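You operate a simulated robot arm through the tools that you are given. There is no shell and no other tool.

You are at the controls of a simulated two-armed robot. One attempt, no reset.

Task
Swap the docked cracked mould for the green one and bolt it.
Fine: the cracked one goes on the battens.

The check looks at the end state, three seconds after you hand in, the way a careful person would. Anything else that was tipped, shoved, dropped, spilled or broken makes it a failure.

Robot
Two 7-joint arms with fingered hands on one trunk that stands fixed in place. Base frame: the origin is at the foot of the trunk, x ahead of it, y to its left, z up. Units: cm, degrees, N and s.
The left shoulder is at [7, 13.9, 105.8], the right one opposite. With the tool pointing down near the work surface each hand reaches from about 46 to 84 cm from the base axis, measured 20 degrees to its own side. Payload 3.9 kg a hand.
Tool frame (each hand has its own): the origin (TCP) lies between the finger pads and is the grasp point; the fingertips stand 2.9 cm ahead of it; z points along the fingers, y is the line along which they close. The gripper opens to 10 cm; its body begins 3.4 cm behind the TCP. The gripper is a hand of 5 fingers: y runs from the thumb to the fingers, the wrist lies at [-1.5, -10.5, -17.7] in the tool frame.
Orientation is told as [roll, pitch, yaw] about the base's x, y, z axes, in that order, counted from this pose: with the fingers straight down and the wrist toward the robot, the tool's x, y and z point along [0, 1, 0], [1, 0, 0] and [0, 0, -1] of the base frame.

Tools
- The arms move only by the tool play_rows. It takes "left_targets", "right_targets" or both (then of equal length, played together; a hand with none holds still); each is one flat list of numbers, 6 for each row, row after row: the shift along the tool's x, y, z in cm, then the turn, a rotation vector about the tool's x, y, z in rad. In form: [x, y, z, wx, wy, wz, x, y, z, wx, wy, wz, ...]. A call has 1 to 20 rows; each row is the pose to reach, as a shift and turn from the pose commanded when the call began, along the tool's axes at that moment. A row lasts 0.2 s, in which the tool goes at most 5 cm and 8.6 degrees; a call with a longer step from one row to the next is refused whole. A pose out of reach is approached as far as the arm can. The call stops where the force on the tool passes 90 N (or 10 N more than at its start, if that is more) or the arm is blocked; 0.2 s more then pass. In this call time passes only in rows, and 0.2 s behind the last. It gives the time, the measured TCP pose, the force on the tool (base axes), the opening and the grip force at its end, in the units of the frame above (readings bear some noise), with the torque about the TCP (base axes, N m) and any sound that the robot's microphone picked up.
- Cameras (640 x 400 px; columns grow to the right, rows downward): "scene" is now at [11.63, 6.52, 138.68]; the picture's right is [0.56, -0.83, 0.00], its down [-0.44, -0.29, -0.85] and it looks along [0.71, 0.47, -0.53] (base axes); focal length 370 px, centre (320, 200). "left" rides on the left gripper at [-6.6, -8.6, -12.1] in its tool frame; the picture's right is [-0.76, -0.31, 0.58], its down [0.59, -0.70, 0.40] and it looks along [0.28, 0.64, 0.71] (tool axes); focal length 247 px, centre (320, 200). "right" rides on the right gripper at [6.5, -8.6, -12.1] in its tool frame; the picture's right is [-0.76, 0.31, -0.58], its down [-0.59, -0.70, 0.40] and it looks along [-0.28, 0.64, 0.71] (tool axes); focal length 247 px, centre (320, 200). There is no depth. A picture from a camera that has moved, and an enlarged one, comes with that camera's place and axes in the base frame and with its lens. The place of the scene camera against the robot may be out by one fixed shift of up to 1.8 cm in any direction.
- get_image(camera): a new picture of that camera. No time passes.
- raise_lower(by): slides the trunk up (or, below 0, down) by that many cm; the arms and the scene camera ride with it, the base frame stays. It gives what a move gives, with no picture.
- set_fingers(index, middle, ring, little, thumb_bend, thumb_turn, hand): sets how far each is bent, from 0 (flat) to 100 (curled in); at 30 the hand is open as for a grip, at 70 the pads meet at the TCP. One left out holds its place. A second passes; each finger stops where it meets its share of the squeeze, and holds until it gets a number again. It is the only way to open and close the hand. It gives what a move gives, with no picture; readings hold the bend of each and the force on index, middle, ring, little, thumb and palm. thumb_turn goes from beside the hand (0) to across from the fingers (100), as for a grip.
- turn_head(pan, tilt): turns the head with the scene camera to pan (to the left, within 86 degrees either way) and tilt (down, from -29 to 69), counted from straight ahead of the robot. It gives what a move gives.
- inspect(camera, box): a new picture of the part [left, top, right, bottom] of that camera's present view, enlarged. No time passes.
- close_job(): hands the job in; it is judged then, once.

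Places have to be worked out from the pictures, the camera data and where the tool is seen. Open the grippers and draw the arms clear of the work before you hand the job in, unless the task says otherwise.

The tools are called after ">>>" as name(argument=value, ...) on one line, values as JSON. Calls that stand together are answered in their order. play_rows: Moves the arms, as the interface text tells. Its arguments: {"type":"object","properties":{"left_targets":{"type":"array"},"right_targets":{"type":"array"}},"required":[]} The other tools are called the same way: raise_lower (by) moves the trunk up or down; set_fingers (index, middle, ring, little, thumb_bend, thumb_turn, hand) moves the fingers one by one; turn_head (pan, tilt) turns the head that bears the scene camera; get_image (camera) takes a picture; inspect (camera, box) takes an enlarged picture of a part of a camera's view; close_job () hands the job in.

At the start:

```text
time: 0.0
left_tool_pos: [30.04, 51.82, 113.94]
left_orientation: [0.0, 0.1, 33.6]
left_contact_force: [0.2, 0.4, 0.0]
left_moment: [-0.02, 0.02, 0.01]
left_finger_gap: 10.01
left_grasp_force: 0.0
left_shape: jaw
left_bend: [30.0, 30.0, 30.0, 30.0, 30.0, 98.0]
left_finger forces: [0.1, 0.0, 0.0, 0.1, 0.0, 0.0]
right_tool_pos: [41.72, 12.0, 107.93]
right_orientation: [0.0, -0.1, 33.6]
right_contact_force: [-0.3, 0.1, 0.2]
right_moment: [-0.02, -0.06, -0.01]
right_finger_gap: 9.99
right_grasp_force: 0.0
right_shape: jaw
right_bend: [30.0, 30.0, 30.0, 30.0, 30.0, 98.0]
right_finger forces: [0.0, 0.0, 0.0, 0.1, 0.0, 0.1]
trunk travel left (down, up): [-70.0, 14.0]
head pan, tilt (commanded): [33.8, 31.8]
```

scene: 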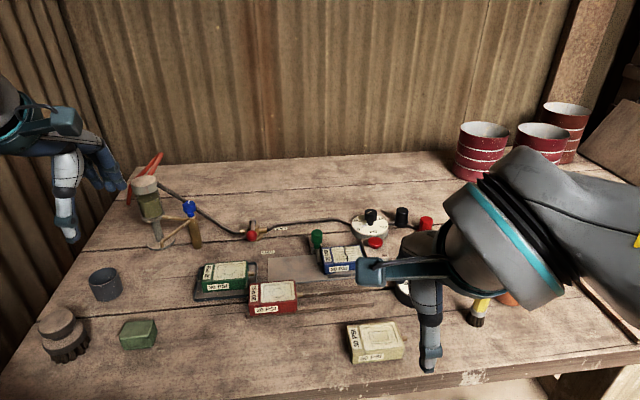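
right: 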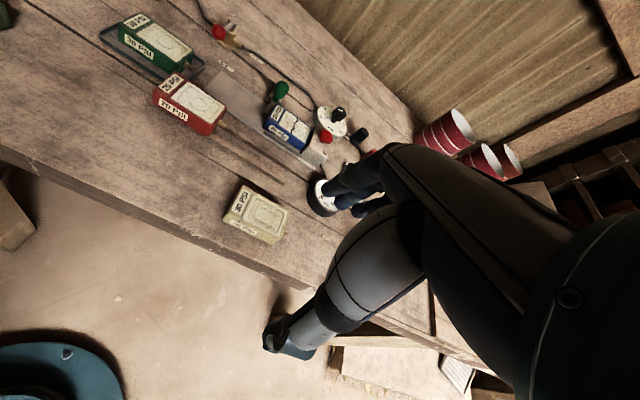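
left: 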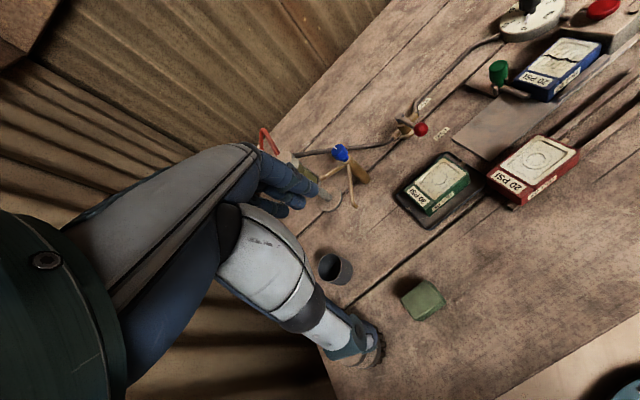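

I start by looking closely at the dock area and the moulds: the blue one looks cracked and docked, the green one sits on a tray, and the red and cream ones are others.

>>> inspect(camera="scene", box=[180, 190, 420, 340])

>>> inspect(camera="left", box=[380, 0, 640, 240])

>>> inspect(camera="right", box=[90, 0, 410, 250])

```text
2.67 times, centred on (300, 265) of scene
camera zoom: at [11.63, 6.52, 138.68], right [0.56, -0.83, 0.0], down [-0.44, -0.29, -0.85], along [0.71, 0.47, -0.53], focal length 986 px, centre (373, 27)
```

zoom: 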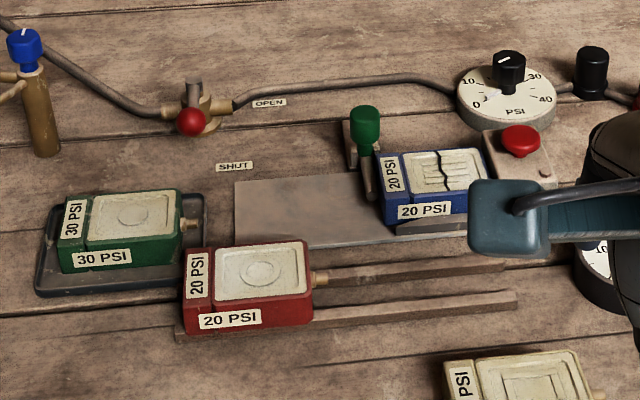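

```text
1.67 times, centred on (510, 120) of left
camera zoom: at [26.67, 41.48, 126.15], right [0.17, -0.8, -0.58], down [-0.91, 0.1, -0.4], along [0.38, 0.59, -0.71], focal length 412 px, centre (3, 333)
```

zoom: 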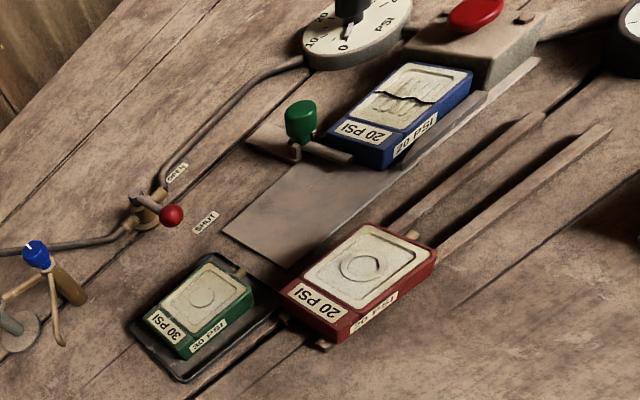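

```text
1.60 times, centred on (250, 125) of right
camera zoom: at [30.84, 12.55, 120.12], right [0.68, -0.46, 0.58], down [-0.26, -0.88, -0.4], along [0.69, 0.12, -0.71], focal length 395 px, centre (432, 320)
```

zoom: 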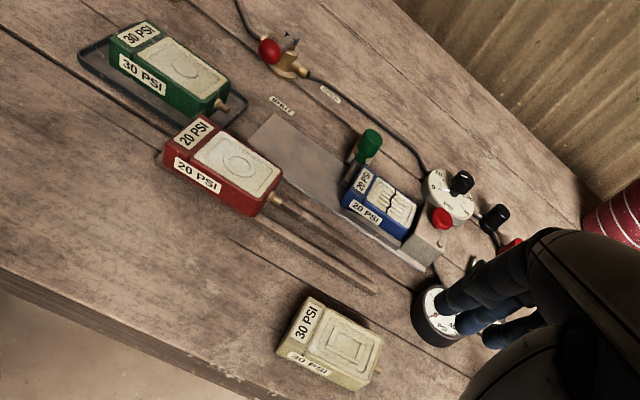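

The blue mould (20 PSI, cracked) is docked with a green-handled bolt beside it; green mould is 30 PSI on a tray, and red sits on the battens' near end. I turn the head to view the rest of the table and inspect the dial, valve and gauge details.

>>> inspect(camera="scene", box=[300, 200, 420, 290])

>>> inspect(camera="scene", box=[110, 140, 290, 260])

>>> inspect(camera="left", box=[460, 0, 640, 120])

>>> inspect(camera="right", box=[190, 70, 390, 220])

```text
4.44 times, centred on (360, 245) of scene
camera zoom: at [11.63, 6.52, 138.68], right [0.56, -0.83, 0.0], down [-0.44, -0.29, -0.85], along [0.71, 0.47, -0.53], focal length 1644 px, centre (142, 0)
```

zoom: 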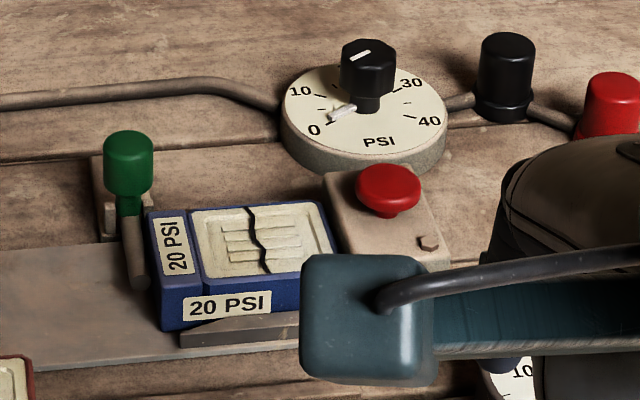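

```text
3.33 times, centred on (200, 200) of scene
camera zoom: at [11.63, 6.52, 138.68], right [0.56, -0.83, 0.0], down [-0.44, -0.29, -0.85], along [0.71, 0.47, -0.53], focal length 1233 px, centre (720, 200)
```

zoom: 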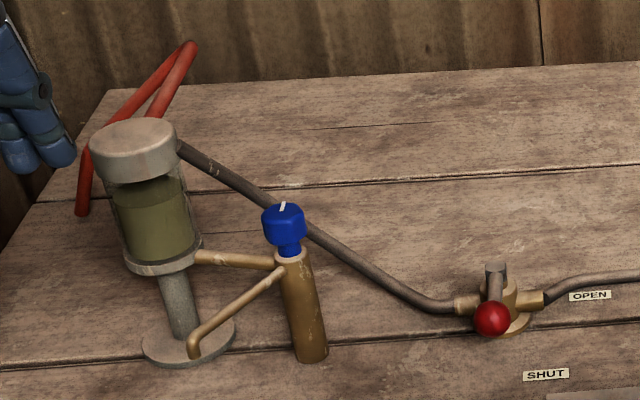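

```text
3.33 times, centred on (550, 60) of left
camera zoom: at [26.67, 41.48, 126.15], right [0.17, -0.8, -0.58], down [-0.91, 0.1, -0.4], along [0.38, 0.59, -0.71], focal length 823 px, centre (-447, 667)
```

zoom: 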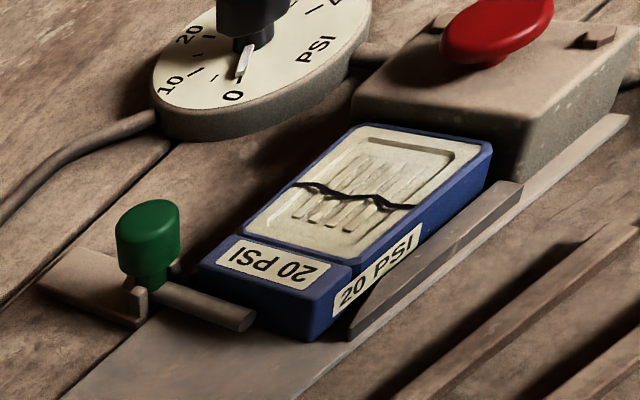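

```text
2.67 times, centred on (290, 145) of right
camera zoom: at [30.84, 12.55, 120.12], right [0.68, -0.46, 0.58], down [-0.26, -0.88, -0.4], along [0.69, 0.12, -0.71], focal length 659 px, centre (400, 347)
```

zoom: 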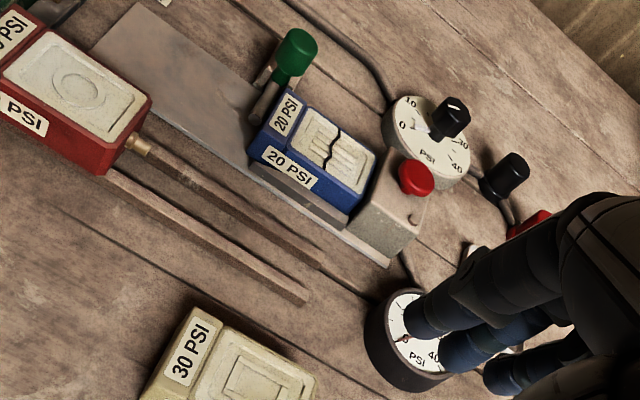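

The right hand hides part of the dock and a gauge. I raise the right hand and take it to the right, well above the table (which I estimate at z≈88–89), for a clear view.

>>> play_rows(right_targets=[0, 0, -4, 0, 0, 0, -3, -1, -7, 0, 0, 0, -7, -3, -9, 0, 0, 0, -11, -5, -10, 0, 0, 0, -15, -7, -10, 0, 0, 0, -19, -9, -10, 0, 0, 0, -22, -10, -10, 0, 0, 0])

>>> turn_head(pan=25, tilt=38)

>>> get_image(camera="scene")

>>> get_image(camera="right")

```text
time: 1.6
left_tool_pos: [30.03, 51.8, 113.96]
left_orientation: [0.0, 0.0, 33.7]
left_contact_force: [-0.8, 0.2, -0.6]
left_moment: [-0.01, 0.0, 0.02]
left_finger_gap: 9.97
left_grasp_force: 0.2
left_shape: jaw
left_bend: [30.0, 30.0, 30.0, 30.0, 30.0, 98.0]
left_finger forces: [0.0, 0.1, 0.0, 0.1, 0.0, 0.1]
right_tool_pos: [43.78, -1.0, 118.12]
right_orientation: [0.0, -0.1, 33.8]
right_contact_force: [0.0, 0.1, -0.2]
right_moment: [0.0, 0.01, -0.02]
right_finger_gap: 9.99
right_grasp_force: 0.1
right_shape: jaw
right_bend: [30.0, 30.0, 30.0, 30.0, 30.0, 98.0]
right_finger forces: [0.0, 0.0, 0.0, 0.0, 0.1, 0.0]
right hand out of reach, approached as far as the arm can: row 5, 6, 7
trunk travel left (down, up): [-70.0, 14.0]
head pan, tilt (commanded): [33.8, 31.8]
```

```text
time: 2.3
left_tool_pos: [30.05, 51.91, 113.98]
left_orientation: [-0.1, 0.0, 33.8]
left_contact_force: [-0.9, 0.2, 0.5]
left_moment: [-0.04, -0.03, -0.01]
left_finger_gap: 9.98
left_grasp_force: 0.1
left_shape: jaw
left_bend: [30.0, 30.0, 30.0, 30.0, 30.0, 98.0]
left_finger forces: [0.0, 0.0, 0.0, 0.1, 0.0, 0.0]
right_tool_pos: [43.79, -0.88, 118.11]
right_orientation: [0.0, -0.1, 33.8]
right_contact_force: [0.0, 0.5, 0.9]
right_moment: [0.02, -0.02, -0.05]
right_finger_gap: 9.98
right_grasp_force: 0.2
right_shape: jaw
right_bend: [30.0, 30.0, 30.0, 30.0, 30.0, 98.0]
right_finger forces: [0.0, 0.1, 0.1, 0.1, 0.1, 0.0]
trunk travel left (down, up): [-70.0, 14.0]
head pan, tilt (commanded): [25.0, 38.0]
```

```text
taken
camera scene: at [12.0, 5.2, 137.72], right [0.42, -0.91, 0.0], down [-0.56, -0.26, -0.79], along [0.71, 0.33, -0.62], focal length 370 px, centre (320, 200)
```

scene: 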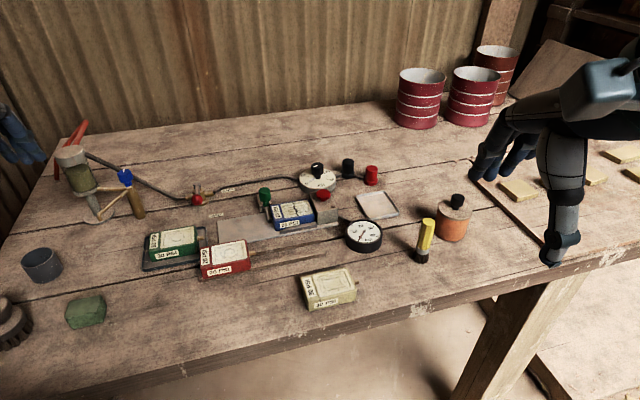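

```text
taken
camera right: at [32.95, -0.4, 130.21], right [0.68, -0.46, 0.58], down [-0.26, -0.88, -0.4], along [0.69, 0.12, -0.71], focal length 247 px, centre (320, 200)
```

right: 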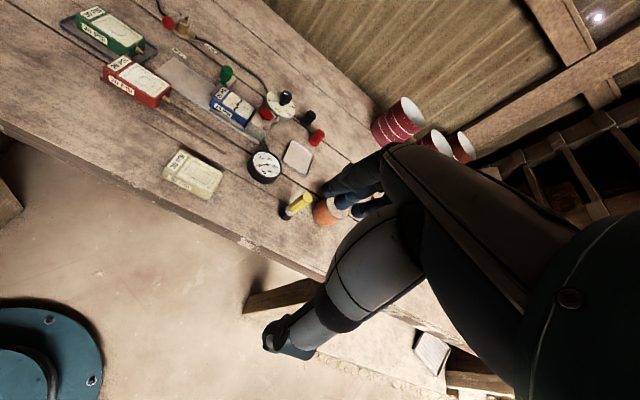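

The view is now clear. I inspect the dock, gauge, dial and valve at full zoom.

>>> inspect(camera="scene", box=[240, 150, 400, 250])

>>> inspect(camera="scene", box=[130, 190, 370, 320])

>>> inspect(camera="scene", box=[40, 130, 260, 260])

>>> inspect(camera="scene", box=[325, 190, 405, 260])

>>> inspect(camera="right", box=[140, 40, 340, 180])

```text
4.00 times, centred on (320, 200) of scene
camera zoom: at [12.0, 5.2, 137.72], right [0.42, -0.91, 0.0], down [-0.56, -0.26, -0.79], along [0.71, 0.33, -0.62], focal length 1480 px, centre (320, 200)
```

zoom: 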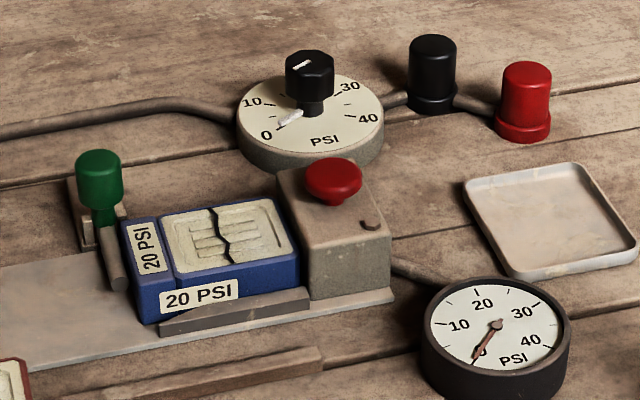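

```text
2.67 times, centred on (250, 255) of scene
camera zoom: at [12.0, 5.2, 137.72], right [0.42, -0.91, 0.0], down [-0.56, -0.26, -0.79], along [0.71, 0.33, -0.62], focal length 986 px, centre (507, 53)
```

zoom: 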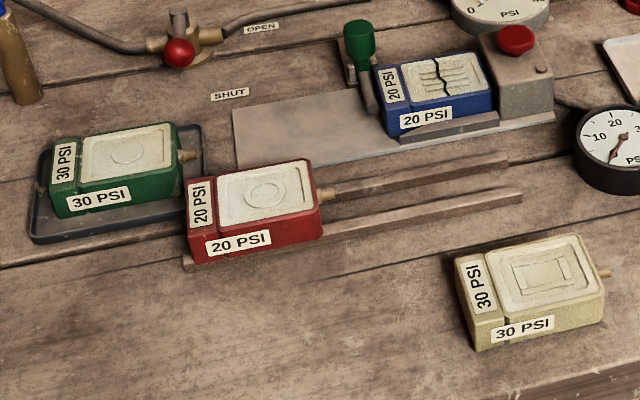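

```text
2.91 times, centred on (150, 195) of scene
camera zoom: at [12.0, 5.2, 137.72], right [0.42, -0.91, 0.0], down [-0.56, -0.26, -0.79], along [0.71, 0.33, -0.62], focal length 1076 px, centre (814, 214)
```

zoom: 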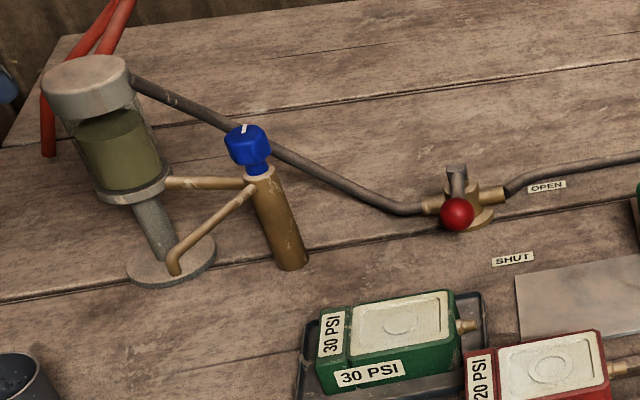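

```text
5.71 times, centred on (365, 225) of scene
camera zoom: at [12.0, 5.2, 137.72], right [0.42, -0.91, 0.0], down [-0.56, -0.26, -0.79], along [0.71, 0.33, -0.62], focal length 2114 px, centre (63, 57)
```

zoom: 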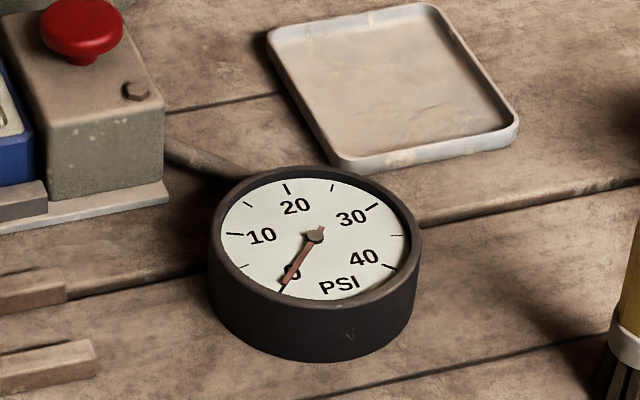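

```text
2.86 times, centred on (240, 110) of right
camera zoom: at [32.95, -0.4, 130.21], right [0.68, -0.46, 0.58], down [-0.26, -0.88, -0.4], along [0.69, 0.12, -0.71], focal length 706 px, centre (549, 457)
```

zoom: 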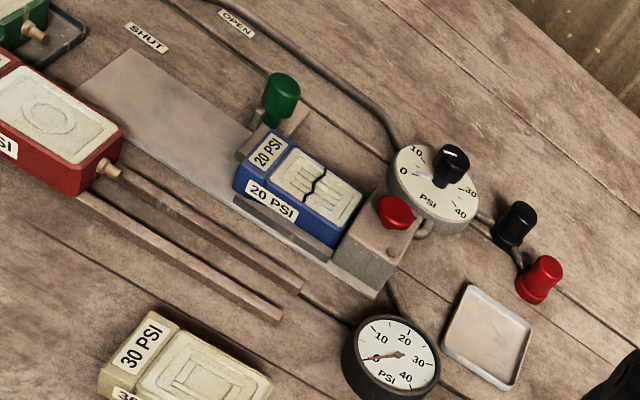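

The gauge and regulator read 0 and the valve lever seems in the shut position, so no pressure is on. I move the left hand over toward the bolt (estimated knob at about [62, 39.5, 93]) staying at z≈107 to get close-up views.

>>> play_rows(left_targets=[-3.5, 1.7, 0.9, 0, 0, 0, -7, 3.4, 1.8, 0, 0, 0, -10.5, 5.1, 2.7, 0, 0, 0, -14, 6.8, 3.6, 0, 0, 0, -17.5, 8.5, 4.5, 0, 0, 0, -21, 10.2, 5.4, 0, 0, 0, -24.5, 12, 6.2, 0, 0, 0, -28, 13.7, 7, 0, 0, 0])

>>> get_image(camera="left")

>>> get_image(camera="scene")

```text
time: 4.1
left_tool_pos: [41.75, 45.17, 110.58]
left_orientation: [0.0, 0.1, 33.7]
left_contact_force: [0.3, -0.6, -0.3]
left_moment: [-0.02, -0.01, 0.02]
left_finger_gap: 9.98
left_grasp_force: 0.1
left_shape: jaw
left_bend: [30.0, 30.0, 30.0, 30.0, 30.0, 98.0]
left_finger forces: [0.2, 0.0, 0.1, 0.0, 0.1, 0.0]
left hand out of reach, approached as far as the arm can: row 4, 5, 6, 7, 8
right_tool_pos: [43.78, -1.04, 118.03]
right_orientation: [0.1, 0.0, 33.7]
right_contact_force: [0.0, -0.2, 0.2]
right_moment: [-0.01, -0.01, 0.02]
right_finger_gap: 10.0
right_grasp_force: 0.0
right_shape: jaw
right_bend: [30.0, 30.0, 30.0, 30.0, 30.0, 98.0]
right_finger forces: [0.1, 0.0, 0.0, 0.1, 0.0, 0.0]
trunk travel left (down, up): [-70.0, 14.0]
head pan, tilt (commanded): [25.0, 38.0]
```

```text
taken
camera left: at [38.48, 34.8, 122.88], right [0.17, -0.8, -0.58], down [-0.91, 0.1, -0.4], along [0.38, 0.59, -0.71], focal length 247 px, centre (320, 200)
```

left: 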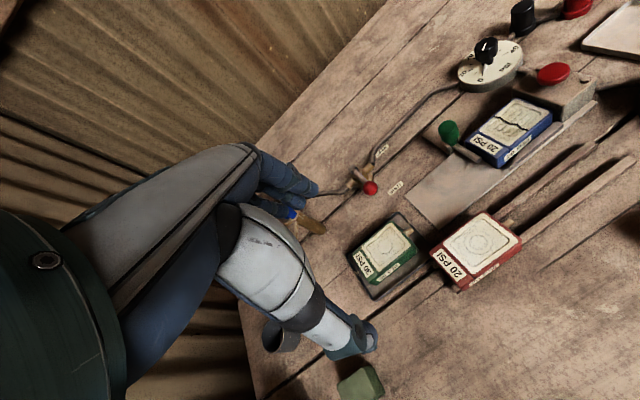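

```text
taken
camera scene: at [12.02, 5.17, 137.72], right [0.42, -0.91, 0.0], down [-0.56, -0.26, -0.79], along [0.71, 0.33, -0.62], focal length 370 px, centre (320, 200)
```

scene: 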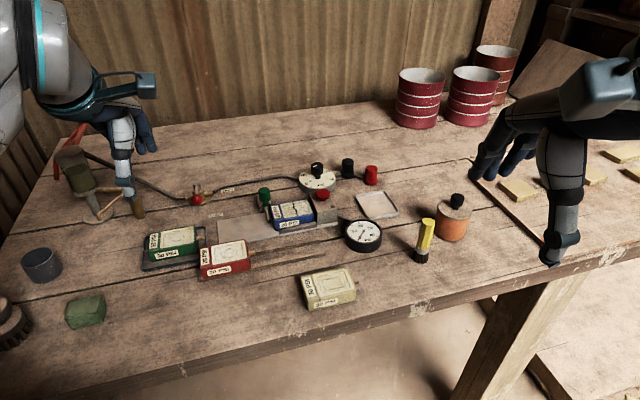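

The left hand stopped short because its wrist would sit too far above the shoulder. I raise the trunk, which gives the arms more room to point down over the bench, and then test reach again.

>>> raise_lower(by=12)

>>> play_rows(left_targets=[0, 0, 0.5, 0, 0, 0])

```text
time: 5.6
left_tool_pos: [41.76, 45.12, 122.55]
left_orientation: [0.0, 0.1, 33.7]
left_contact_force: [0.3, 0.7, -0.6]
left_moment: [0.05, 0.0, 0.01]
left_finger_gap: 9.96
left_grasp_force: 0.0
left_shape: jaw
left_bend: [30.0, 30.0, 30.0, 30.0, 30.0, 98.0]
left_finger forces: [0.1, 0.0, 0.0, 0.0, 0.0, 0.1]
right_tool_pos: [43.7, -0.94, 129.91]
right_orientation: [-0.1, 0.0, 33.7]
right_contact_force: [0.6, 0.4, 0.9]
right_moment: [-0.03, 0.0, -0.02]
right_finger_gap: 10.0
right_grasp_force: 0.0
right_shape: jaw
right_bend: [30.0, 30.0, 30.0, 30.0, 30.0, 98.0]
right_finger forces: [0.1, 0.0, 0.1, 0.0, 0.1, 0.1]
trunk travel left (down, up): [-82.0, 2.0]
head pan, tilt (commanded): [25.0, 38.0]
```

```text
time: 6.0
left_tool_pos: [41.86, 45.2, 122.09]
left_orientation: [0.1, 0.0, 33.8]
left_contact_force: [1.0, 0.6, 0.3]
left_moment: [0.0, 0.0, 0.02]
left_finger_gap: 9.95
left_grasp_force: 0.1
left_shape: jaw
left_bend: [30.0, 30.0, 30.0, 30.0, 30.0, 98.0]
left_finger forces: [0.0, 0.0, 0.0, 0.0, 0.1, 0.0]
right_tool_pos: [43.78, -1.04, 130.04]
right_orientation: [-0.1, -0.1, 33.7]
right_contact_force: [0.3, -0.2, 0.2]
right_moment: [0.01, -0.01, 0.0]
right_finger_gap: 9.98
right_grasp_force: 0.1
right_shape: jaw
right_bend: [30.0, 30.0, 30.0, 30.0, 30.0, 98.0]
right_finger forces: [0.0, 0.0, 0.1, 0.0, 0.0, 0.0]
trunk travel left (down, up): [-82.0, 2.0]
head pan, tilt (commanded): [25.0, 38.0]
```

The commanded pose follows the real one, so I lower the left hand to z≈108 and then slide it toward the dock.

>>> play_rows(left_targets=[0, 0, 4, 0, 0, 0, 0, 0, 8, 0, 0, 0, 0, 0, 12, 0, 0, 0, -1, 0.5, 14, 0, 0, 0, -4, 2, 15, 0, 0, 0, -7, 3.5, 15, 0, 0, 0, -10, 5, 15, 0, 0, 0, -13, 6, 15, 0, 0, 0])

>>> get_image(camera="left")

```text
time: 7.8
left_tool_pos: [41.97, 43.4, 104.74]
left_orientation: [0.0, 0.0, 33.7]
left_contact_force: [0.5, -0.7, -0.1]
left_moment: [0.0, -0.01, -0.03]
left_finger_gap: 9.97
left_grasp_force: 0.1
left_shape: jaw
left_bend: [30.0, 30.0, 30.0, 30.0, 30.0, 98.0]
left_finger forces: [0.0, 0.0, 0.1, 0.0, 0.1, 0.0]
left hand out of reach, approached as far as the arm can: row 1, 4, 5, 6, 7, 8
right_tool_pos: [43.67, -1.04, 130.03]
right_orientation: [0.1, 0.0, 33.8]
right_contact_force: [-0.2, -0.9, 0.0]
right_moment: [-0.02, 0.0, -0.01]
right_finger_gap: 9.99
right_grasp_force: 0.0
right_shape: jaw
right_bend: [30.0, 30.0, 30.0, 30.0, 30.0, 98.0]
right_finger forces: [0.1, 0.0, 0.0, 0.1, 0.0, 0.1]
trunk travel left (down, up): [-82.0, 2.0]
head pan, tilt (commanded): [25.0, 38.0]
```

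```text
taken
camera left: at [38.64, 32.95, 116.96], right [0.16, -0.8, -0.58], down [-0.91, 0.1, -0.4], along [0.38, 0.59, -0.71], focal length 247 px, centre (320, 200)
```

left: 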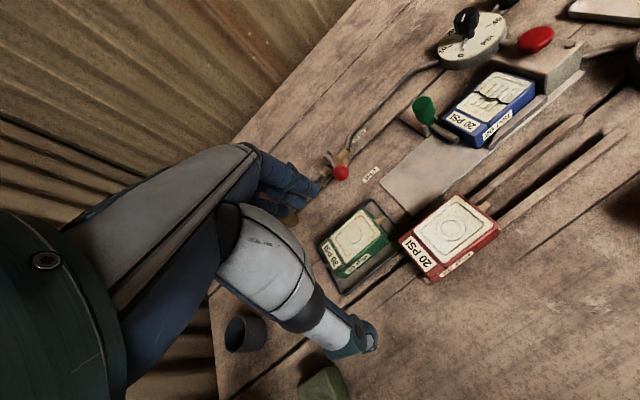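

The left arm refuses poses near here, so I probe small steps in several directions (forward, sideways, down, yaw both ways) to see which way it is limited; all are in free air.

>>> play_rows(left_targets=[0, 3, 0, 0, 0, 0, 0, 0, 0, 0, 0, 0, -3, 0, 0, 0, 0, 0, 0, 0, 0, 0, 0, 0, 0, 0, 3, 0, 0, 0, 0, 0, 0, 0, 0, 0, 0, 0, 0, 0, 0, 0.14, 0, 0, 0, 0, 0, 0, 0, 0, 0, 0, 0, -0.14, 0, 0, 0, 0, 0, 0, 3, 0, 0, 0, 0, 0, 0, 0, 0, 0, 0, 0])

```text
time: 10.4
left_tool_pos: [42.02, 43.12, 104.75]
left_orientation: [0.1, 0.0, 33.7]
left_contact_force: [0.0, -0.1, 0.1]
left_moment: [0.02, 0.02, 0.01]
left_finger_gap: 9.95
left_grasp_force: 0.1
left_shape: jaw
left_bend: [30.0, 30.0, 30.0, 30.0, 30.0, 98.0]
left_finger forces: [0.0, 0.0, 0.1, 0.1, 0.0, 0.0]
left hand out of reach, approached as far as the arm can: row 1, 3, 9
right_tool_pos: [43.87, -1.09, 130.04]
right_orientation: [0.2, 0.0, 33.7]
right_contact_force: [-0.2, -0.2, 0.3]
right_moment: [0.01, 0.0, 0.02]
right_finger_gap: 9.95
right_grasp_force: 0.0
right_shape: jaw
right_bend: [30.0, 30.0, 30.0, 30.0, 30.0, 98.0]
right_finger forces: [0.1, 0.1, 0.1, 0.0, 0.0, 0.0]
trunk travel left (down, up): [-82.0, 2.0]
head pan, tilt (commanded): [25.0, 38.0]
```

Forward and rightward steps and further left yaw are limited, while down and less yaw are fine. I probe the same steps with a little lower hand and with reduced yaw.

>>> play_rows(left_targets=[0, 0, 4, 0, 0, 0, 0, 3, 4, 0, 0, 0, 0, 0, 4, 0, 0, 0, -3, 0, 4, 0, 0, 0, 0, 0, 4, 0, 0, 0, 0, 0, 4, 0, 0, 0.14, 0, 3, 4, 0, 0, 0.28, 0, 6, 4, 0, 0, 0.28, -3, 6, 4, 0, 0, 0.28, -6, 6, 4, 0, 0, 0.28, -6, 6, 4, 0, 0, 0.42, -9, 7, 4, 0, 0, 0.42])

```text
time: 13.0
left_tool_pos: [48.54, 41.76, 100.3]
left_orientation: [0.0, -0.1, 9.6]
left_contact_force: [0.7, -0.9, 0.0]
left_moment: [0.0, -0.02, 0.01]
left_finger_gap: 10.0
left_grasp_force: 0.1
left_shape: jaw
left_bend: [30.0, 30.0, 30.0, 30.0, 30.0, 98.0]
left_finger forces: [0.1, 0.1, 0.1, 0.0, 0.0, 0.0]
left hand out of reach, approached as far as the arm can: row 2, 4, 9, 10, 11, 12
right_tool_pos: [43.68, -1.11, 130.02]
right_orientation: [0.0, -0.1, 33.7]
right_contact_force: [0.2, 0.4, -0.3]
right_moment: [0.01, 0.02, 0.02]
right_finger_gap: 9.96
right_grasp_force: 0.1
right_shape: jaw
right_bend: [30.0, 30.0, 30.0, 30.0, 30.0, 98.0]
right_finger forces: [0.0, 0.0, 0.0, 0.0, 0.1, 0.0]
trunk travel left (down, up): [-82.0, 2.0]
head pan, tilt (commanded): [25.0, 38.0]
```

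Left yaw is restricted when the hand comes inward, so I test a different arm configuration: go to a more central place (~[46,22]) at z≈105 and see what yaw is reachable there.

>>> play_rows(left_targets=[-1, -2, -3, 0, 0, 0, -5, -3, -5, 0, 0, 0, -9, -4, -5, 0, 0, 0, -13, -5, -5, 0, 0, 0, -17, -6, -5, 0, 0, 0, -20, -6, -5, 0, 0, 0, -20, -6, -5, 0, 0, -0.14, -20, -6, -5, 0, 0, -0.28])

```text
time: 14.8
left_tool_pos: [41.41, 30.86, 96.2]
left_orientation: [0.0, 0.0, 25.6]
left_contact_force: [-1.0, 0.3, -0.1]
left_moment: [-0.02, -0.02, -0.02]
left_finger_gap: 9.99
left_grasp_force: 0.1
left_shape: jaw
left_bend: [30.0, 30.0, 30.0, 30.0, 30.0, 98.0]
left_finger forces: [0.0, 0.0, 0.1, 0.0, 0.0, 0.0]
left hand out of reach, approached as far as the arm can: row 2, 3, 4, 5, 6, 7, 8
right_tool_pos: [43.72, -0.95, 129.99]
right_orientation: [0.0, -0.1, 33.6]
right_contact_force: [-0.4, 0.4, 0.0]
right_moment: [0.02, 0.0, 0.02]
right_finger_gap: 9.98
right_grasp_force: 0.1
right_shape: jaw
right_bend: [30.0, 30.0, 30.0, 30.0, 30.0, 98.0]
right_finger forces: [0.0, 0.0, 0.0, 0.0, 0.0, 0.1]
trunk travel left (down, up): [-82.0, 2.0]
head pan, tilt (commanded): [25.0, 38.0]
```

The arm only found reachable poses when lower. Here at [41.4,30.9,96.2], yaw 25.6 nothing is touched; I go up 2 cm and probe straight forward in small steps (tips stay at about z 95, above moulds).

>>> play_rows(left_targets=[0, 0, -2, 0, 0, 0, 0, 2, -2, 0, 0, 0, 0, 4, -2, 0, 0, 0, 0, 4, -2, 0, 0, -0.14])

>>> get_image(camera="scene")

>>> get_image(camera="left")

```text
time: 15.8
left_tool_pos: [41.14, 35.01, 96.76]
left_orientation: [0.0, -0.1, 33.7]
left_contact_force: [-0.2, -0.4, -0.1]
left_moment: [-0.04, 0.0, 0.0]
left_finger_gap: 10.0
left_grasp_force: 0.0
left_shape: jaw
left_bend: [30.0, 30.0, 30.0, 30.0, 30.0, 98.0]
left_finger forces: [0.0, 0.0, 0.0, 0.1, 0.0, 0.1]
left hand out of reach, approached as far as the arm can: row 1, 2, 3, 4
right_tool_pos: [43.59, -1.06, 130.04]
right_orientation: [-0.1, -0.1, 33.6]
right_contact_force: [0.3, -0.2, -0.3]
right_moment: [0.01, -0.02, 0.0]
right_finger_gap: 9.98
right_grasp_force: 0.1
right_shape: jaw
right_bend: [30.0, 30.0, 30.0, 30.0, 30.0, 98.0]
right_finger forces: [0.1, 0.0, 0.0, 0.0, 0.1, 0.0]
trunk travel left (down, up): [-82.0, 2.0]
head pan, tilt (commanded): [25.0, 38.0]
```

```text
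taken
camera scene: at [11.96, 5.14, 149.73], right [0.42, -0.91, 0.0], down [-0.56, -0.26, -0.79], along [0.71, 0.33, -0.62], focal length 370 px, centre (320, 200)
```

scene: 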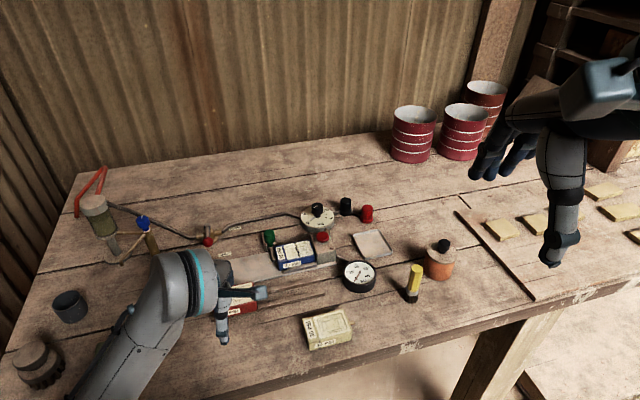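

```text
taken
camera left: at [37.91, 24.63, 109.07], right [0.17, -0.8, -0.58], down [-0.91, 0.1, -0.4], along [0.38, 0.59, -0.71], focal length 247 px, centre (320, 200)
```

left: 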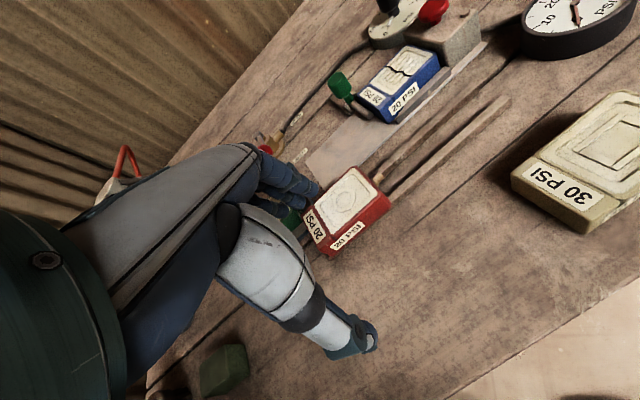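

The left hand hovers over the red mould without contact. The elbow-out posture limits left yaw at mid distance, so I turn the yaw back to ~2°, lift to z≈101 and test going farther out, where the arm is straighter.

>>> play_rows(left_targets=[0, 0, -1.5, 0, 0, 0.1, 0, 0, -3, 0, 0, 0.24, 0, 0, -4.2, 0, 0, 0.38, 0, 0, -4.2, 0, 0, 0.52, -2, 3, -4.2, 0, 0, 0.54, -4, 6, -4.2, 0, 0, 0.54, -6, 9, -4.2, 0, 0, 0.54, -7.5, 12, -4.2, 0, 0, 0.54])

```text
time: 17.6
left_tool_pos: [48.76, 38.51, 99.79]
left_orientation: [0.0, 0.0, 2.7]
left_contact_force: [0.2, 0.2, -0.5]
left_moment: [0.02, 0.01, -0.02]
left_finger_gap: 10.01
left_grasp_force: 0.1
left_shape: jaw
left_bend: [30.0, 30.0, 30.0, 30.0, 30.0, 98.0]
left_finger forces: [0.1, 0.0, 0.1, 0.0, 0.1, 0.1]
left hand out of reach, approached as far as the arm can: row 6, 7, 8
right_tool_pos: [43.69, -0.94, 130.12]
right_orientation: [0.0, 0.0, 33.7]
right_contact_force: [1.0, -0.5, -0.6]
right_moment: [0.01, 0.01, 0.02]
right_finger_gap: 10.0
right_grasp_force: 0.0
right_shape: jaw
right_bend: [30.0, 30.0, 30.0, 30.0, 30.0, 98.0]
right_finger forces: [0.1, 0.0, 0.0, 0.1, 0.0, 0.0]
trunk travel left (down, up): [-82.0, 2.0]
head pan, tilt (commanded): [25.0, 38.0]
```

Still limited at x≈49. I probe which small change (tilt, roll, yaw, height, sideways) frees forward motion, returning to the same pose between each.

>>> play_rows(left_targets=[0, 2, 0, 0.14, 0, 0, 0, 0, 0, 0, 0, 0, 0, 2, 0, -0.14, 0, 0, 0, 0, 0, 0, 0, 0, 0, 2, 0, 0, 0.14, 0, 0, 0, 0, 0, 0, 0, 0, 2, 0, 0, -0.14, 0, 0, 0, 0, 0, 0, 0, 0, 2, 0, 0, 0, 0.14, 0, 0, 0, 0, 0, 0, 0, 2, 0, 0, 0, -0.14, 0, 0, 0, 0, 0, 0, 0, 2, 2, 0, 0, 0, 0, 0, 0, 0, 0, 0, 0, 2, -3, 0, 0, 0, 0, 0, 0, 0, 0, 0, 2, 2, 0, 0, 0, 0, 0, 0, 0, 0, 0, 0, -2, 2, 0, 0, 0, 0, 0, 0, 0, 0, 0, 0])

```text
time: 21.8
left_tool_pos: [48.54, 38.53, 100.01]
left_orientation: [0.1, 0.0, 2.8]
left_contact_force: [-0.3, 0.4, -0.2]
left_moment: [0.01, 0.02, 0.02]
left_finger_gap: 9.99
left_grasp_force: 0.1
left_shape: jaw
left_bend: [30.0, 30.0, 30.0, 30.0, 30.0, 98.0]
left_finger forces: [0.0, 0.0, 0.1, 0.0, 0.1, 0.0]
left hand out of reach, approached as far as the arm can: row 1, 5, 7, 11, 13, 15, 17, 19
right_tool_pos: [43.74, -1.06, 130.12]
right_orientation: [0.0, 0.0, 33.7]
right_contact_force: [0.1, -0.4, 0.0]
right_moment: [-0.02, 0.0, -0.01]
right_finger_gap: 9.97
right_grasp_force: 0.0
right_shape: jaw
right_bend: [30.0, 30.0, 30.0, 30.0, 30.0, 98.0]
right_finger forces: [0.0, 0.1, 0.0, 0.0, 0.0, 0.1]
trunk travel left (down, up): [-82.0, 2.0]
head pan, tilt (commanded): [25.0, 38.0]
```

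Tilting the fingers outward and reducing yaw free the motion, so wrist flexion is the limit at mid distance. I tilt outward ~29°, go out to x≈62 at z=100 (above everything), and then see whether I can un-tilt there with a straighter arm.

>>> play_rows(left_targets=[0, 2, 0, -0.14, 0, 0, 0, 4, 0, -0.28, 0, 0, 0, 6, 0, -0.42, 0, 0, 0, 9, 0, -0.5, 0, 0, 0, 12, 0, -0.5, 0, 0, 0, 14, 0, -0.5, 0, 0])

```text
time: 23.2
left_tool_pos: [55.48, 41.17, 98.98]
left_orientation: [0.0, -28.7, 2.6]
left_contact_force: [0.5, 0.8, 0.3]
left_moment: [-0.03, -0.03, 0.01]
left_finger_gap: 9.99
left_grasp_force: 0.0
left_shape: jaw
left_bend: [30.0, 30.0, 30.0, 30.0, 30.0, 98.0]
left_finger forces: [0.1, 0.1, 0.1, 0.0, 0.0, 0.1]
left hand out of reach, approached as far as the arm can: row 2, 3, 4, 5, 6
right_tool_pos: [43.69, -1.01, 130.11]
right_orientation: [0.1, -0.1, 33.7]
right_contact_force: [-0.7, 0.4, -0.2]
right_moment: [0.02, -0.03, 0.0]
right_finger_gap: 9.93
right_grasp_force: 0.1
right_shape: jaw
right_bend: [30.0, 30.0, 30.0, 30.0, 30.0, 98.0]
right_finger forces: [0.0, 0.0, 0.0, 0.1, 0.0, 0.0]
trunk travel left (down, up): [-82.0, 2.0]
head pan, tilt (commanded): [25.0, 38.0]
```

Still limited. I look at the left arm's elbow posture from the head camera before choosing another trunk height.

>>> turn_head(pan=60, tilt=60)

>>> get_image(camera="scene")

>>> get_image(camera="right")

```text
time: 24.2
left_tool_pos: [55.45, 41.12, 98.91]
left_orientation: [-0.1, -28.7, 2.7]
left_contact_force: [-0.2, -0.5, 0.2]
left_moment: [-0.02, -0.01, 0.01]
left_finger_gap: 9.98
left_grasp_force: 0.1
left_shape: jaw
left_bend: [30.0, 30.0, 30.0, 30.0, 30.0, 98.0]
left_finger forces: [0.0, 0.0, 0.0, 0.0, 0.0, 0.0]
right_tool_pos: [43.81, -0.97, 130.02]
right_orientation: [0.0, 0.0, 33.7]
right_contact_force: [-0.5, 0.2, -0.4]
right_moment: [0.0, -0.03, 0.02]
right_finger_gap: 9.97
right_grasp_force: 0.0
right_shape: jaw
right_bend: [30.0, 30.0, 30.0, 30.0, 30.0, 98.0]
right_finger forces: [0.0, 0.1, 0.0, 0.1, 0.1, 0.0]
trunk travel left (down, up): [-82.0, 2.0]
head pan, tilt (commanded): [60.0, 60.0]
```

```text
taken
camera scene: at [7.53, 7.3, 146.75], right [0.87, -0.5, 0.0], down [-0.43, -0.75, -0.5], along [0.25, 0.43, -0.87], focal length 370 px, centre (320, 200)
```

scene: 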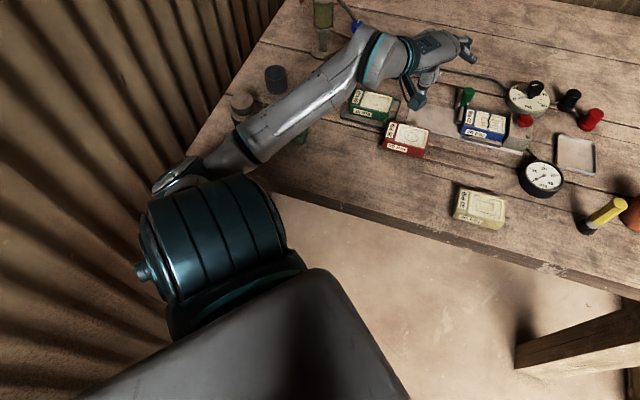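

```text
taken
camera right: at [32.96, -0.42, 142.21], right [0.68, -0.46, 0.58], down [-0.26, -0.88, -0.4], along [0.69, 0.12, -0.71], focal length 247 px, centre (320, 200)
```

right: 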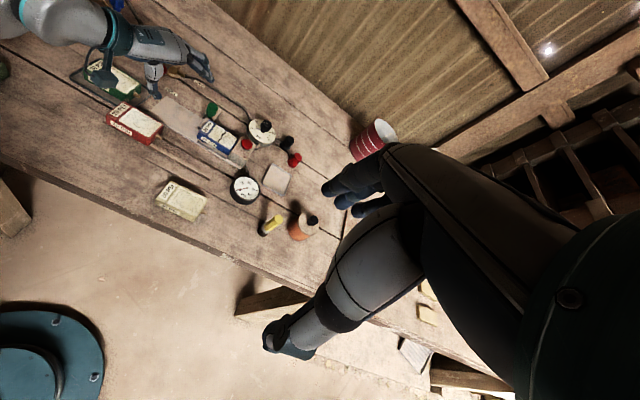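

The left elbow sticks out to the left with the forearm pointing straight ahead, which is why left yaw is limited; by symmetry the right arm should suit yaw +33.6 over the dock. I retract the left hand up and back (un-tilting), and bring the right hand down to about [52,20,108].

>>> play_rows(left_targets=[1, -2, -3, 0.1, 0, 0, 2.5, -3.4, -6.4, 0.24, 0, 0, 4, -5, -9.6, 0.37, 0, 0, 6, -6.7, -12.8, 0.5, 0, 0, 6, -6.7, -12.8, 0.5, 0, 0, 6, -6.7, -12.8, 0.5, 0, 0, 6, -6.7, -12.8, 0.5, 0, 0, 6, -6.7, -12.8, 0.5, 0, 0], right_targets=[0, 0, 4, 0, 0, 0, 1.8, 2.6, 7, 0, 0, 0, 3.6, 5.2, 10, 0, 0, 0, 5.4, 7.8, 13, 0, 0, 0, 7.2, 10.4, 16, 0, 0, 0, 9, 13, 19, 0, 0, 0, 11, 15.7, 21, 0, 0, 0, 13, 18.4, 22, 0, 0, 0])

```text
time: 26.0
left_tool_pos: [43.08, 46.35, 106.56]
left_orientation: [-0.1, -0.1, 2.8]
left_contact_force: [0.1, -0.7, -0.9]
left_moment: [-0.01, -0.01, 0.0]
left_finger_gap: 9.99
left_grasp_force: 0.1
left_shape: jaw
left_bend: [30.0, 30.0, 30.0, 30.0, 30.0, 98.0]
left_finger forces: [0.0, 0.0, 0.1, 0.1, 0.0, 0.0]
right_tool_pos: [51.9, 20.31, 108.15]
right_orientation: [-0.1, 0.0, 33.7]
right_contact_force: [-0.9, -0.8, 0.6]
right_moment: [0.01, 0.03, 0.0]
right_finger_gap: 9.96
right_grasp_force: 0.0
right_shape: jaw
right_bend: [30.0, 30.0, 30.0, 30.0, 30.0, 98.0]
right_finger forces: [0.0, 0.1, 0.0, 0.1, 0.0, 0.0]
trunk travel left (down, up): [-82.0, 2.0]
head pan, tilt (commanded): [60.0, 60.0]
```

The right arm reached [51.9,20.3,108] with no limit. I extend it toward the dock ([60,30,103]) and withdraw the left hand farther back.

>>> play_rows(left_targets=[1.6, -2.7, -1.5, 0, 0, 0, 3.2, -5.4, -3, 0, 0, 0, 4.8, -8, -4.5, 0, 0, 0, 6.5, -10.7, -6, 0, 0, 0], right_targets=[0.9, 3, 1.2, 0, 0, 0, 1.8, 6, 2.5, 0, 0, 0, 2.7, 9, 3.7, 0, 0, 0, 3.6, 12, 5, 0, 0, 0])

>>> get_image(camera="right")

```text
time: 27.0
left_tool_pos: [32.14, 52.5, 112.7]
left_orientation: [-0.1, 0.0, 2.8]
left_contact_force: [-0.4, 0.4, 0.1]
left_moment: [0.0, -0.03, -0.02]
left_finger_gap: 10.0
left_grasp_force: 0.1
left_shape: jaw
left_bend: [30.0, 30.0, 30.0, 30.0, 30.0, 98.0]
left_finger forces: [0.1, 0.0, 0.0, 0.0, 0.0, 0.0]
right_tool_pos: [59.01, 28.5, 103.11]
right_orientation: [0.0, 0.0, 33.8]
right_contact_force: [-0.2, -0.1, 1.1]
right_moment: [-0.01, -0.02, 0.0]
right_finger_gap: 10.01
right_grasp_force: 0.1
right_shape: jaw
right_bend: [30.0, 30.0, 30.0, 30.0, 30.0, 98.0]
right_finger forces: [0.1, 0.0, 0.0, 0.1, 0.1, 0.0]
right hand out of reach, approached as far as the arm can: row 4
trunk travel left (down, up): [-82.0, 2.0]
head pan, tilt (commanded): [60.0, 60.0]
```

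```text
taken
camera right: at [48.34, 29.12, 115.27], right [0.68, -0.46, 0.58], down [-0.26, -0.88, -0.4], along [0.69, 0.12, -0.71], focal length 247 px, centre (320, 200)
```

right: 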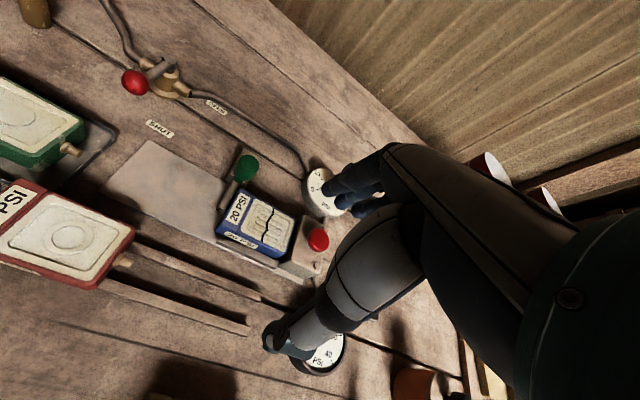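

The right hand reaches [59,28.5,103] here. I zoom in on this much closer view of dock, bolt, blue and red moulds to measure them.

>>> inspect(camera="right", box=[180, 130, 340, 290])

>>> inspect(camera="right", box=[0, 60, 320, 340])

>>> inspect(camera="right", box=[90, 20, 250, 150])

```text
2.50 times, centred on (260, 210) of right
camera zoom: at [48.34, 29.12, 115.27], right [0.68, -0.46, 0.58], down [-0.26, -0.88, -0.4], along [0.69, 0.12, -0.71], focal length 617 px, centre (470, 175)
```

zoom: 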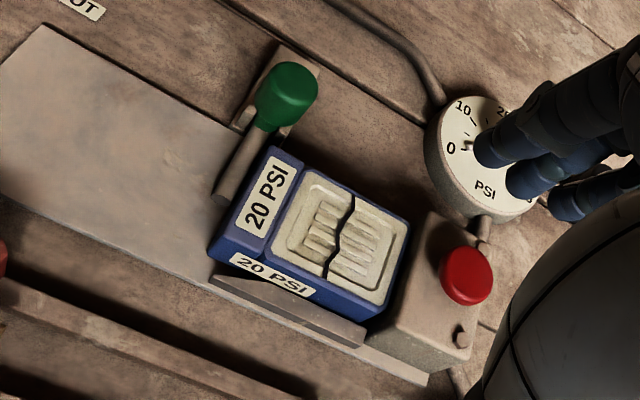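

```text
1.43 times, centred on (160, 200) of right
camera zoom: at [48.34, 29.12, 115.27], right [0.68, -0.46, 0.58], down [-0.26, -0.88, -0.4], along [0.69, 0.12, -0.71], focal length 353 px, centre (549, 200)
```

zoom: 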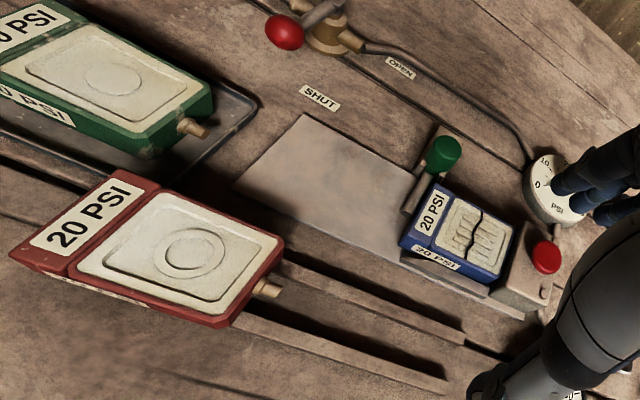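

```text
3.08 times, centred on (170, 85) of right
camera zoom: at [48.34, 29.12, 115.27], right [0.68, -0.46, 0.58], down [-0.26, -0.88, -0.4], along [0.69, 0.12, -0.71], focal length 760 px, centre (782, 554)
```

zoom: 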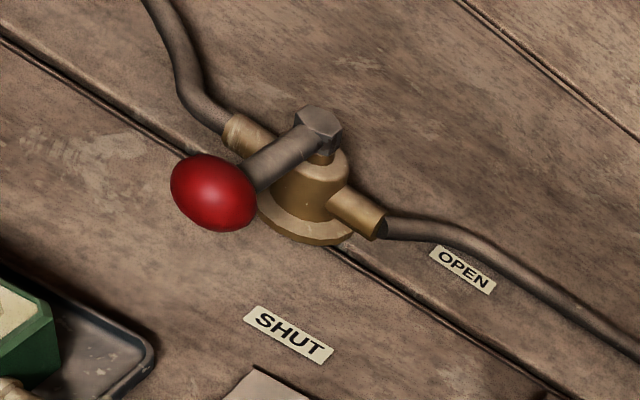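

The rail seems to run about 8–9° more yaw (≈42°) than the hand, and the bolt is a sliding rod with an upright green knob. I probe what limits the right hand here (tilt, roll, yaw, height), in free air above everything.

>>> play_rows(right_targets=[0, 2, 0, 0.14, 0, 0, 0, 0, 0, 0, 0, 0, 0, 2, 0, -0.14, 0, 0, 0, 0, 0, 0, 0, 0, 0, 2, 0, 0, 0.14, 0, 0, 0, 0, 0, 0, 0, 0, 2, 0, 0, -0.14, 0, 0, 0, 0, 0, 0, 0, 0, 2, 0, 0, 0, 0.14, 0, 0, 0, 0, 0, 0, 0, 2, 0, 0, 0, -0.14, 0, 0, 0, 0, 0, 0, 0, 2, 4, 0, 0, 0, 0, 0, 0, 0, 0, 0, 0, 2, -4, 0, 0, 0, 0, 0, 0, 0, 0, 0, 2, 2, 0, 0, 0, 0, 0, 0, 0, 0, 0, 0, -2, 2, 0, 0, 0, 0, 0, 0, 0, 0, 0, 0])

```text
time: 31.2
left_tool_pos: [32.13, 52.53, 112.6]
left_orientation: [0.0, -0.1, 2.8]
left_contact_force: [-0.2, 0.2, 0.3]
left_moment: [-0.05, -0.03, -0.02]
left_finger_gap: 9.98
left_grasp_force: 0.0
left_shape: jaw
left_bend: [30.0, 30.0, 30.0, 30.0, 30.0, 98.0]
left_finger forces: [0.1, 0.1, 0.0, 0.1, 0.1, 0.0]
right_tool_pos: [59.06, 28.51, 103.19]
right_orientation: [0.1, -0.2, 33.8]
right_contact_force: [0.3, -0.4, 0.1]
right_moment: [-0.03, -0.02, 0.01]
right_finger_gap: 9.99
right_grasp_force: 0.0
right_shape: jaw
right_bend: [30.0, 30.0, 30.0, 30.0, 30.0, 98.0]
right_finger forces: [0.0, 0.1, 0.0, 0.1, 0.0, 0.0]
right hand out of reach, approached as far as the arm can: row 1, 5, 7, 9, 10, 11, 13, 15, 16, 17, 19
trunk travel left (down, up): [-82.0, 2.0]
head pan, tilt (commanded): [60.0, 60.0]
```

Only tilting the fingers outward helps, so wrist flexion is the limit; a lower hand relative to the shoulder should relieve it. I raise the trunk the last 2 cm, and test at z≈98 (tips ≈95, above knob tops ≈94).

>>> raise_lower(by=2)

>>> play_rows(right_targets=[0, -2, 2, 0, 0, 0, 0, -3, 5, 0, 0, 0, 0, -3, 7, 0, 0, 0, 0, -1, 7, 0, 0, 0, 0, 0, 7, 0, 0, 0, 0, 1, 7, 0, 0, 0, 0, 2, 7, 0, 0, 0, 0, 3, 7, 0, 0, 0, 0, 4, 7, 0, 0, 0, 0, 5, 7, 0, 0, 0, 0, 6, 7, 0, 0, 0])

```text
time: 31.9
left_tool_pos: [32.27, 52.34, 114.69]
left_orientation: [0.0, 0.0, 2.8]
left_contact_force: [-0.3, -0.3, 0.1]
left_moment: [0.01, 0.01, 0.0]
left_finger_gap: 9.99
left_grasp_force: 0.1
left_shape: jaw
left_bend: [30.0, 30.0, 30.0, 30.0, 30.0, 98.0]
left_finger forces: [0.0, 0.1, 0.0, 0.0, 0.0, 0.0]
right_tool_pos: [59.37, 28.28, 105.15]
right_orientation: [0.1, -0.2, 33.6]
right_contact_force: [0.0, -0.6, -0.1]
right_moment: [0.04, 0.0, 0.01]
right_finger_gap: 9.99
right_grasp_force: 0.0
right_shape: jaw
right_bend: [30.0, 30.0, 30.0, 30.0, 30.0, 98.0]
right_finger forces: [0.0, 0.1, 0.0, 0.1, 0.0, 0.0]
trunk travel left (down, up): [-84.0, 0.0]
head pan, tilt (commanded): [60.0, 60.0]
```

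```text
time: 34.3
left_tool_pos: [32.05, 52.44, 114.72]
left_orientation: [0.1, 0.0, 2.8]
left_contact_force: [0.1, 0.7, -0.2]
left_moment: [0.03, -0.01, 0.0]
left_finger_gap: 9.99
left_grasp_force: 0.0
left_shape: jaw
left_bend: [30.0, 30.0, 30.0, 30.0, 30.0, 98.0]
left_finger forces: [0.1, 0.0, 0.0, 0.0, 0.0, 0.1]
right_tool_pos: [60.2, 27.5, 98.31]
right_orientation: [0.1, -0.2, 33.7]
right_contact_force: [0.4, 0.1, -0.2]
right_moment: [0.0, 0.01, 0.01]
right_finger_gap: 10.01
right_grasp_force: 0.1
right_shape: jaw
right_bend: [30.0, 30.0, 30.0, 30.0, 30.0, 98.0]
right_finger forces: [0.1, 0.0, 0.0, 0.0, 0.0, 0.0]
right hand out of reach, approached as far as the arm can: row 6, 7, 8, 9, 10, 11
trunk travel left (down, up): [-84.0, 0.0]
head pan, tilt (commanded): [60.0, 60.0]
```

Both limits on the right fit a maximum shoulder-to-wrist distance of ~57 cm (arm straight), while the left arm is stuck in a bad elbow-out-back posture. I park the right arm on its own side and then bring the left arm inward across the front to change its posture.

>>> play_rows(right_targets=[0, -1, -4, 0, 0, 0, 0, -2, -8, 0, 0, 0, -2.8, -5.5, -9, 0, 0, 0.05, -5.6, -9, -10, 0, 0, 0.1, -8.4, -12.5, -11, 0, 0, 0.15, -11.2, -16, -12, 0, 0, 0.2, -14, -19.5, -12.5, 0, 0, 0.25, -16.8, -23, -13, 0, 0, 0.3, -19.6, -26.5, -13.5, 0, 0, 0.35, -22.4, -30, -14, 0, 0, 0.4, -25, -33.5, -14, 0, 0, 0.45])

>>> play_rows(left_targets=[-4, 1, 0, 0, 0, 0.05, -8, 2, 0, 0, 0, 0.1, -12, 3, 0, 0, 0, 0.15, -16, 4, 0, 0, 0, 0.2, -20, 5, 1, 0, 0, 0.25, -24, 6, 2, 0, 0, 0.3, -28, 7, 3, 0, 0, 0.35, -32, 8, 4, 0, 0, 0.4, -36, 9, 5, 0, 0, 0.45])

```text
time: 36.7
left_tool_pos: [32.16, 52.18, 114.89]
left_orientation: [0.1, -0.1, 2.8]
left_contact_force: [-0.3, -0.2, 0.1]
left_moment: [0.02, -0.02, 0.0]
left_finger_gap: 9.98
left_grasp_force: 0.1
left_shape: jaw
left_bend: [30.0, 30.0, 30.0, 30.0, 30.0, 98.0]
left_finger forces: [0.1, 0.0, 0.1, 0.1, 0.0, 0.0]
right_tool_pos: [46.09, -11.82, 112.5]
right_orientation: [0.3, -0.2, 7.9]
right_contact_force: [-0.5, -0.7, -0.4]
right_moment: [0.02, 0.01, 0.0]
right_finger_gap: 10.03
right_grasp_force: 0.1
right_shape: jaw
right_bend: [30.0, 30.0, 30.0, 30.0, 30.0, 98.0]
right_finger forces: [0.0, 0.0, 0.1, 0.0, 0.0, 0.0]
trunk travel left (down, up): [-84.0, 0.0]
head pan, tilt (commanded): [60.0, 60.0]
```

```text
time: 38.7
left_tool_pos: [39.97, 22.41, 107.83]
left_orientation: [0.0, 0.0, -23.1]
left_contact_force: [0.1, -0.5, 0.9]
left_moment: [-0.01, 0.01, -0.01]
left_finger_gap: 9.97
left_grasp_force: 0.1
left_shape: jaw
left_bend: [30.0, 30.0, 30.0, 30.0, 30.0, 98.0]
left_finger forces: [0.0, 0.0, 0.1, 0.1, 0.0, 0.1]
left hand out of reach, approached as far as the arm can: row 7, 8, 9
right_tool_pos: [46.19, -11.7, 112.53]
right_orientation: [0.2, -0.1, 7.8]
right_contact_force: [0.3, 0.1, -0.7]
right_moment: [-0.03, 0.03, -0.05]
right_finger_gap: 10.0
right_grasp_force: 0.0
right_shape: jaw
right_bend: [30.0, 30.0, 30.0, 30.0, 30.0, 98.0]
right_finger forces: [0.0, 0.1, 0.0, 0.0, 0.1, 0.0]
trunk travel left (down, up): [-84.0, 0.0]
head pan, tilt (commanded): [60.0, 60.0]
```

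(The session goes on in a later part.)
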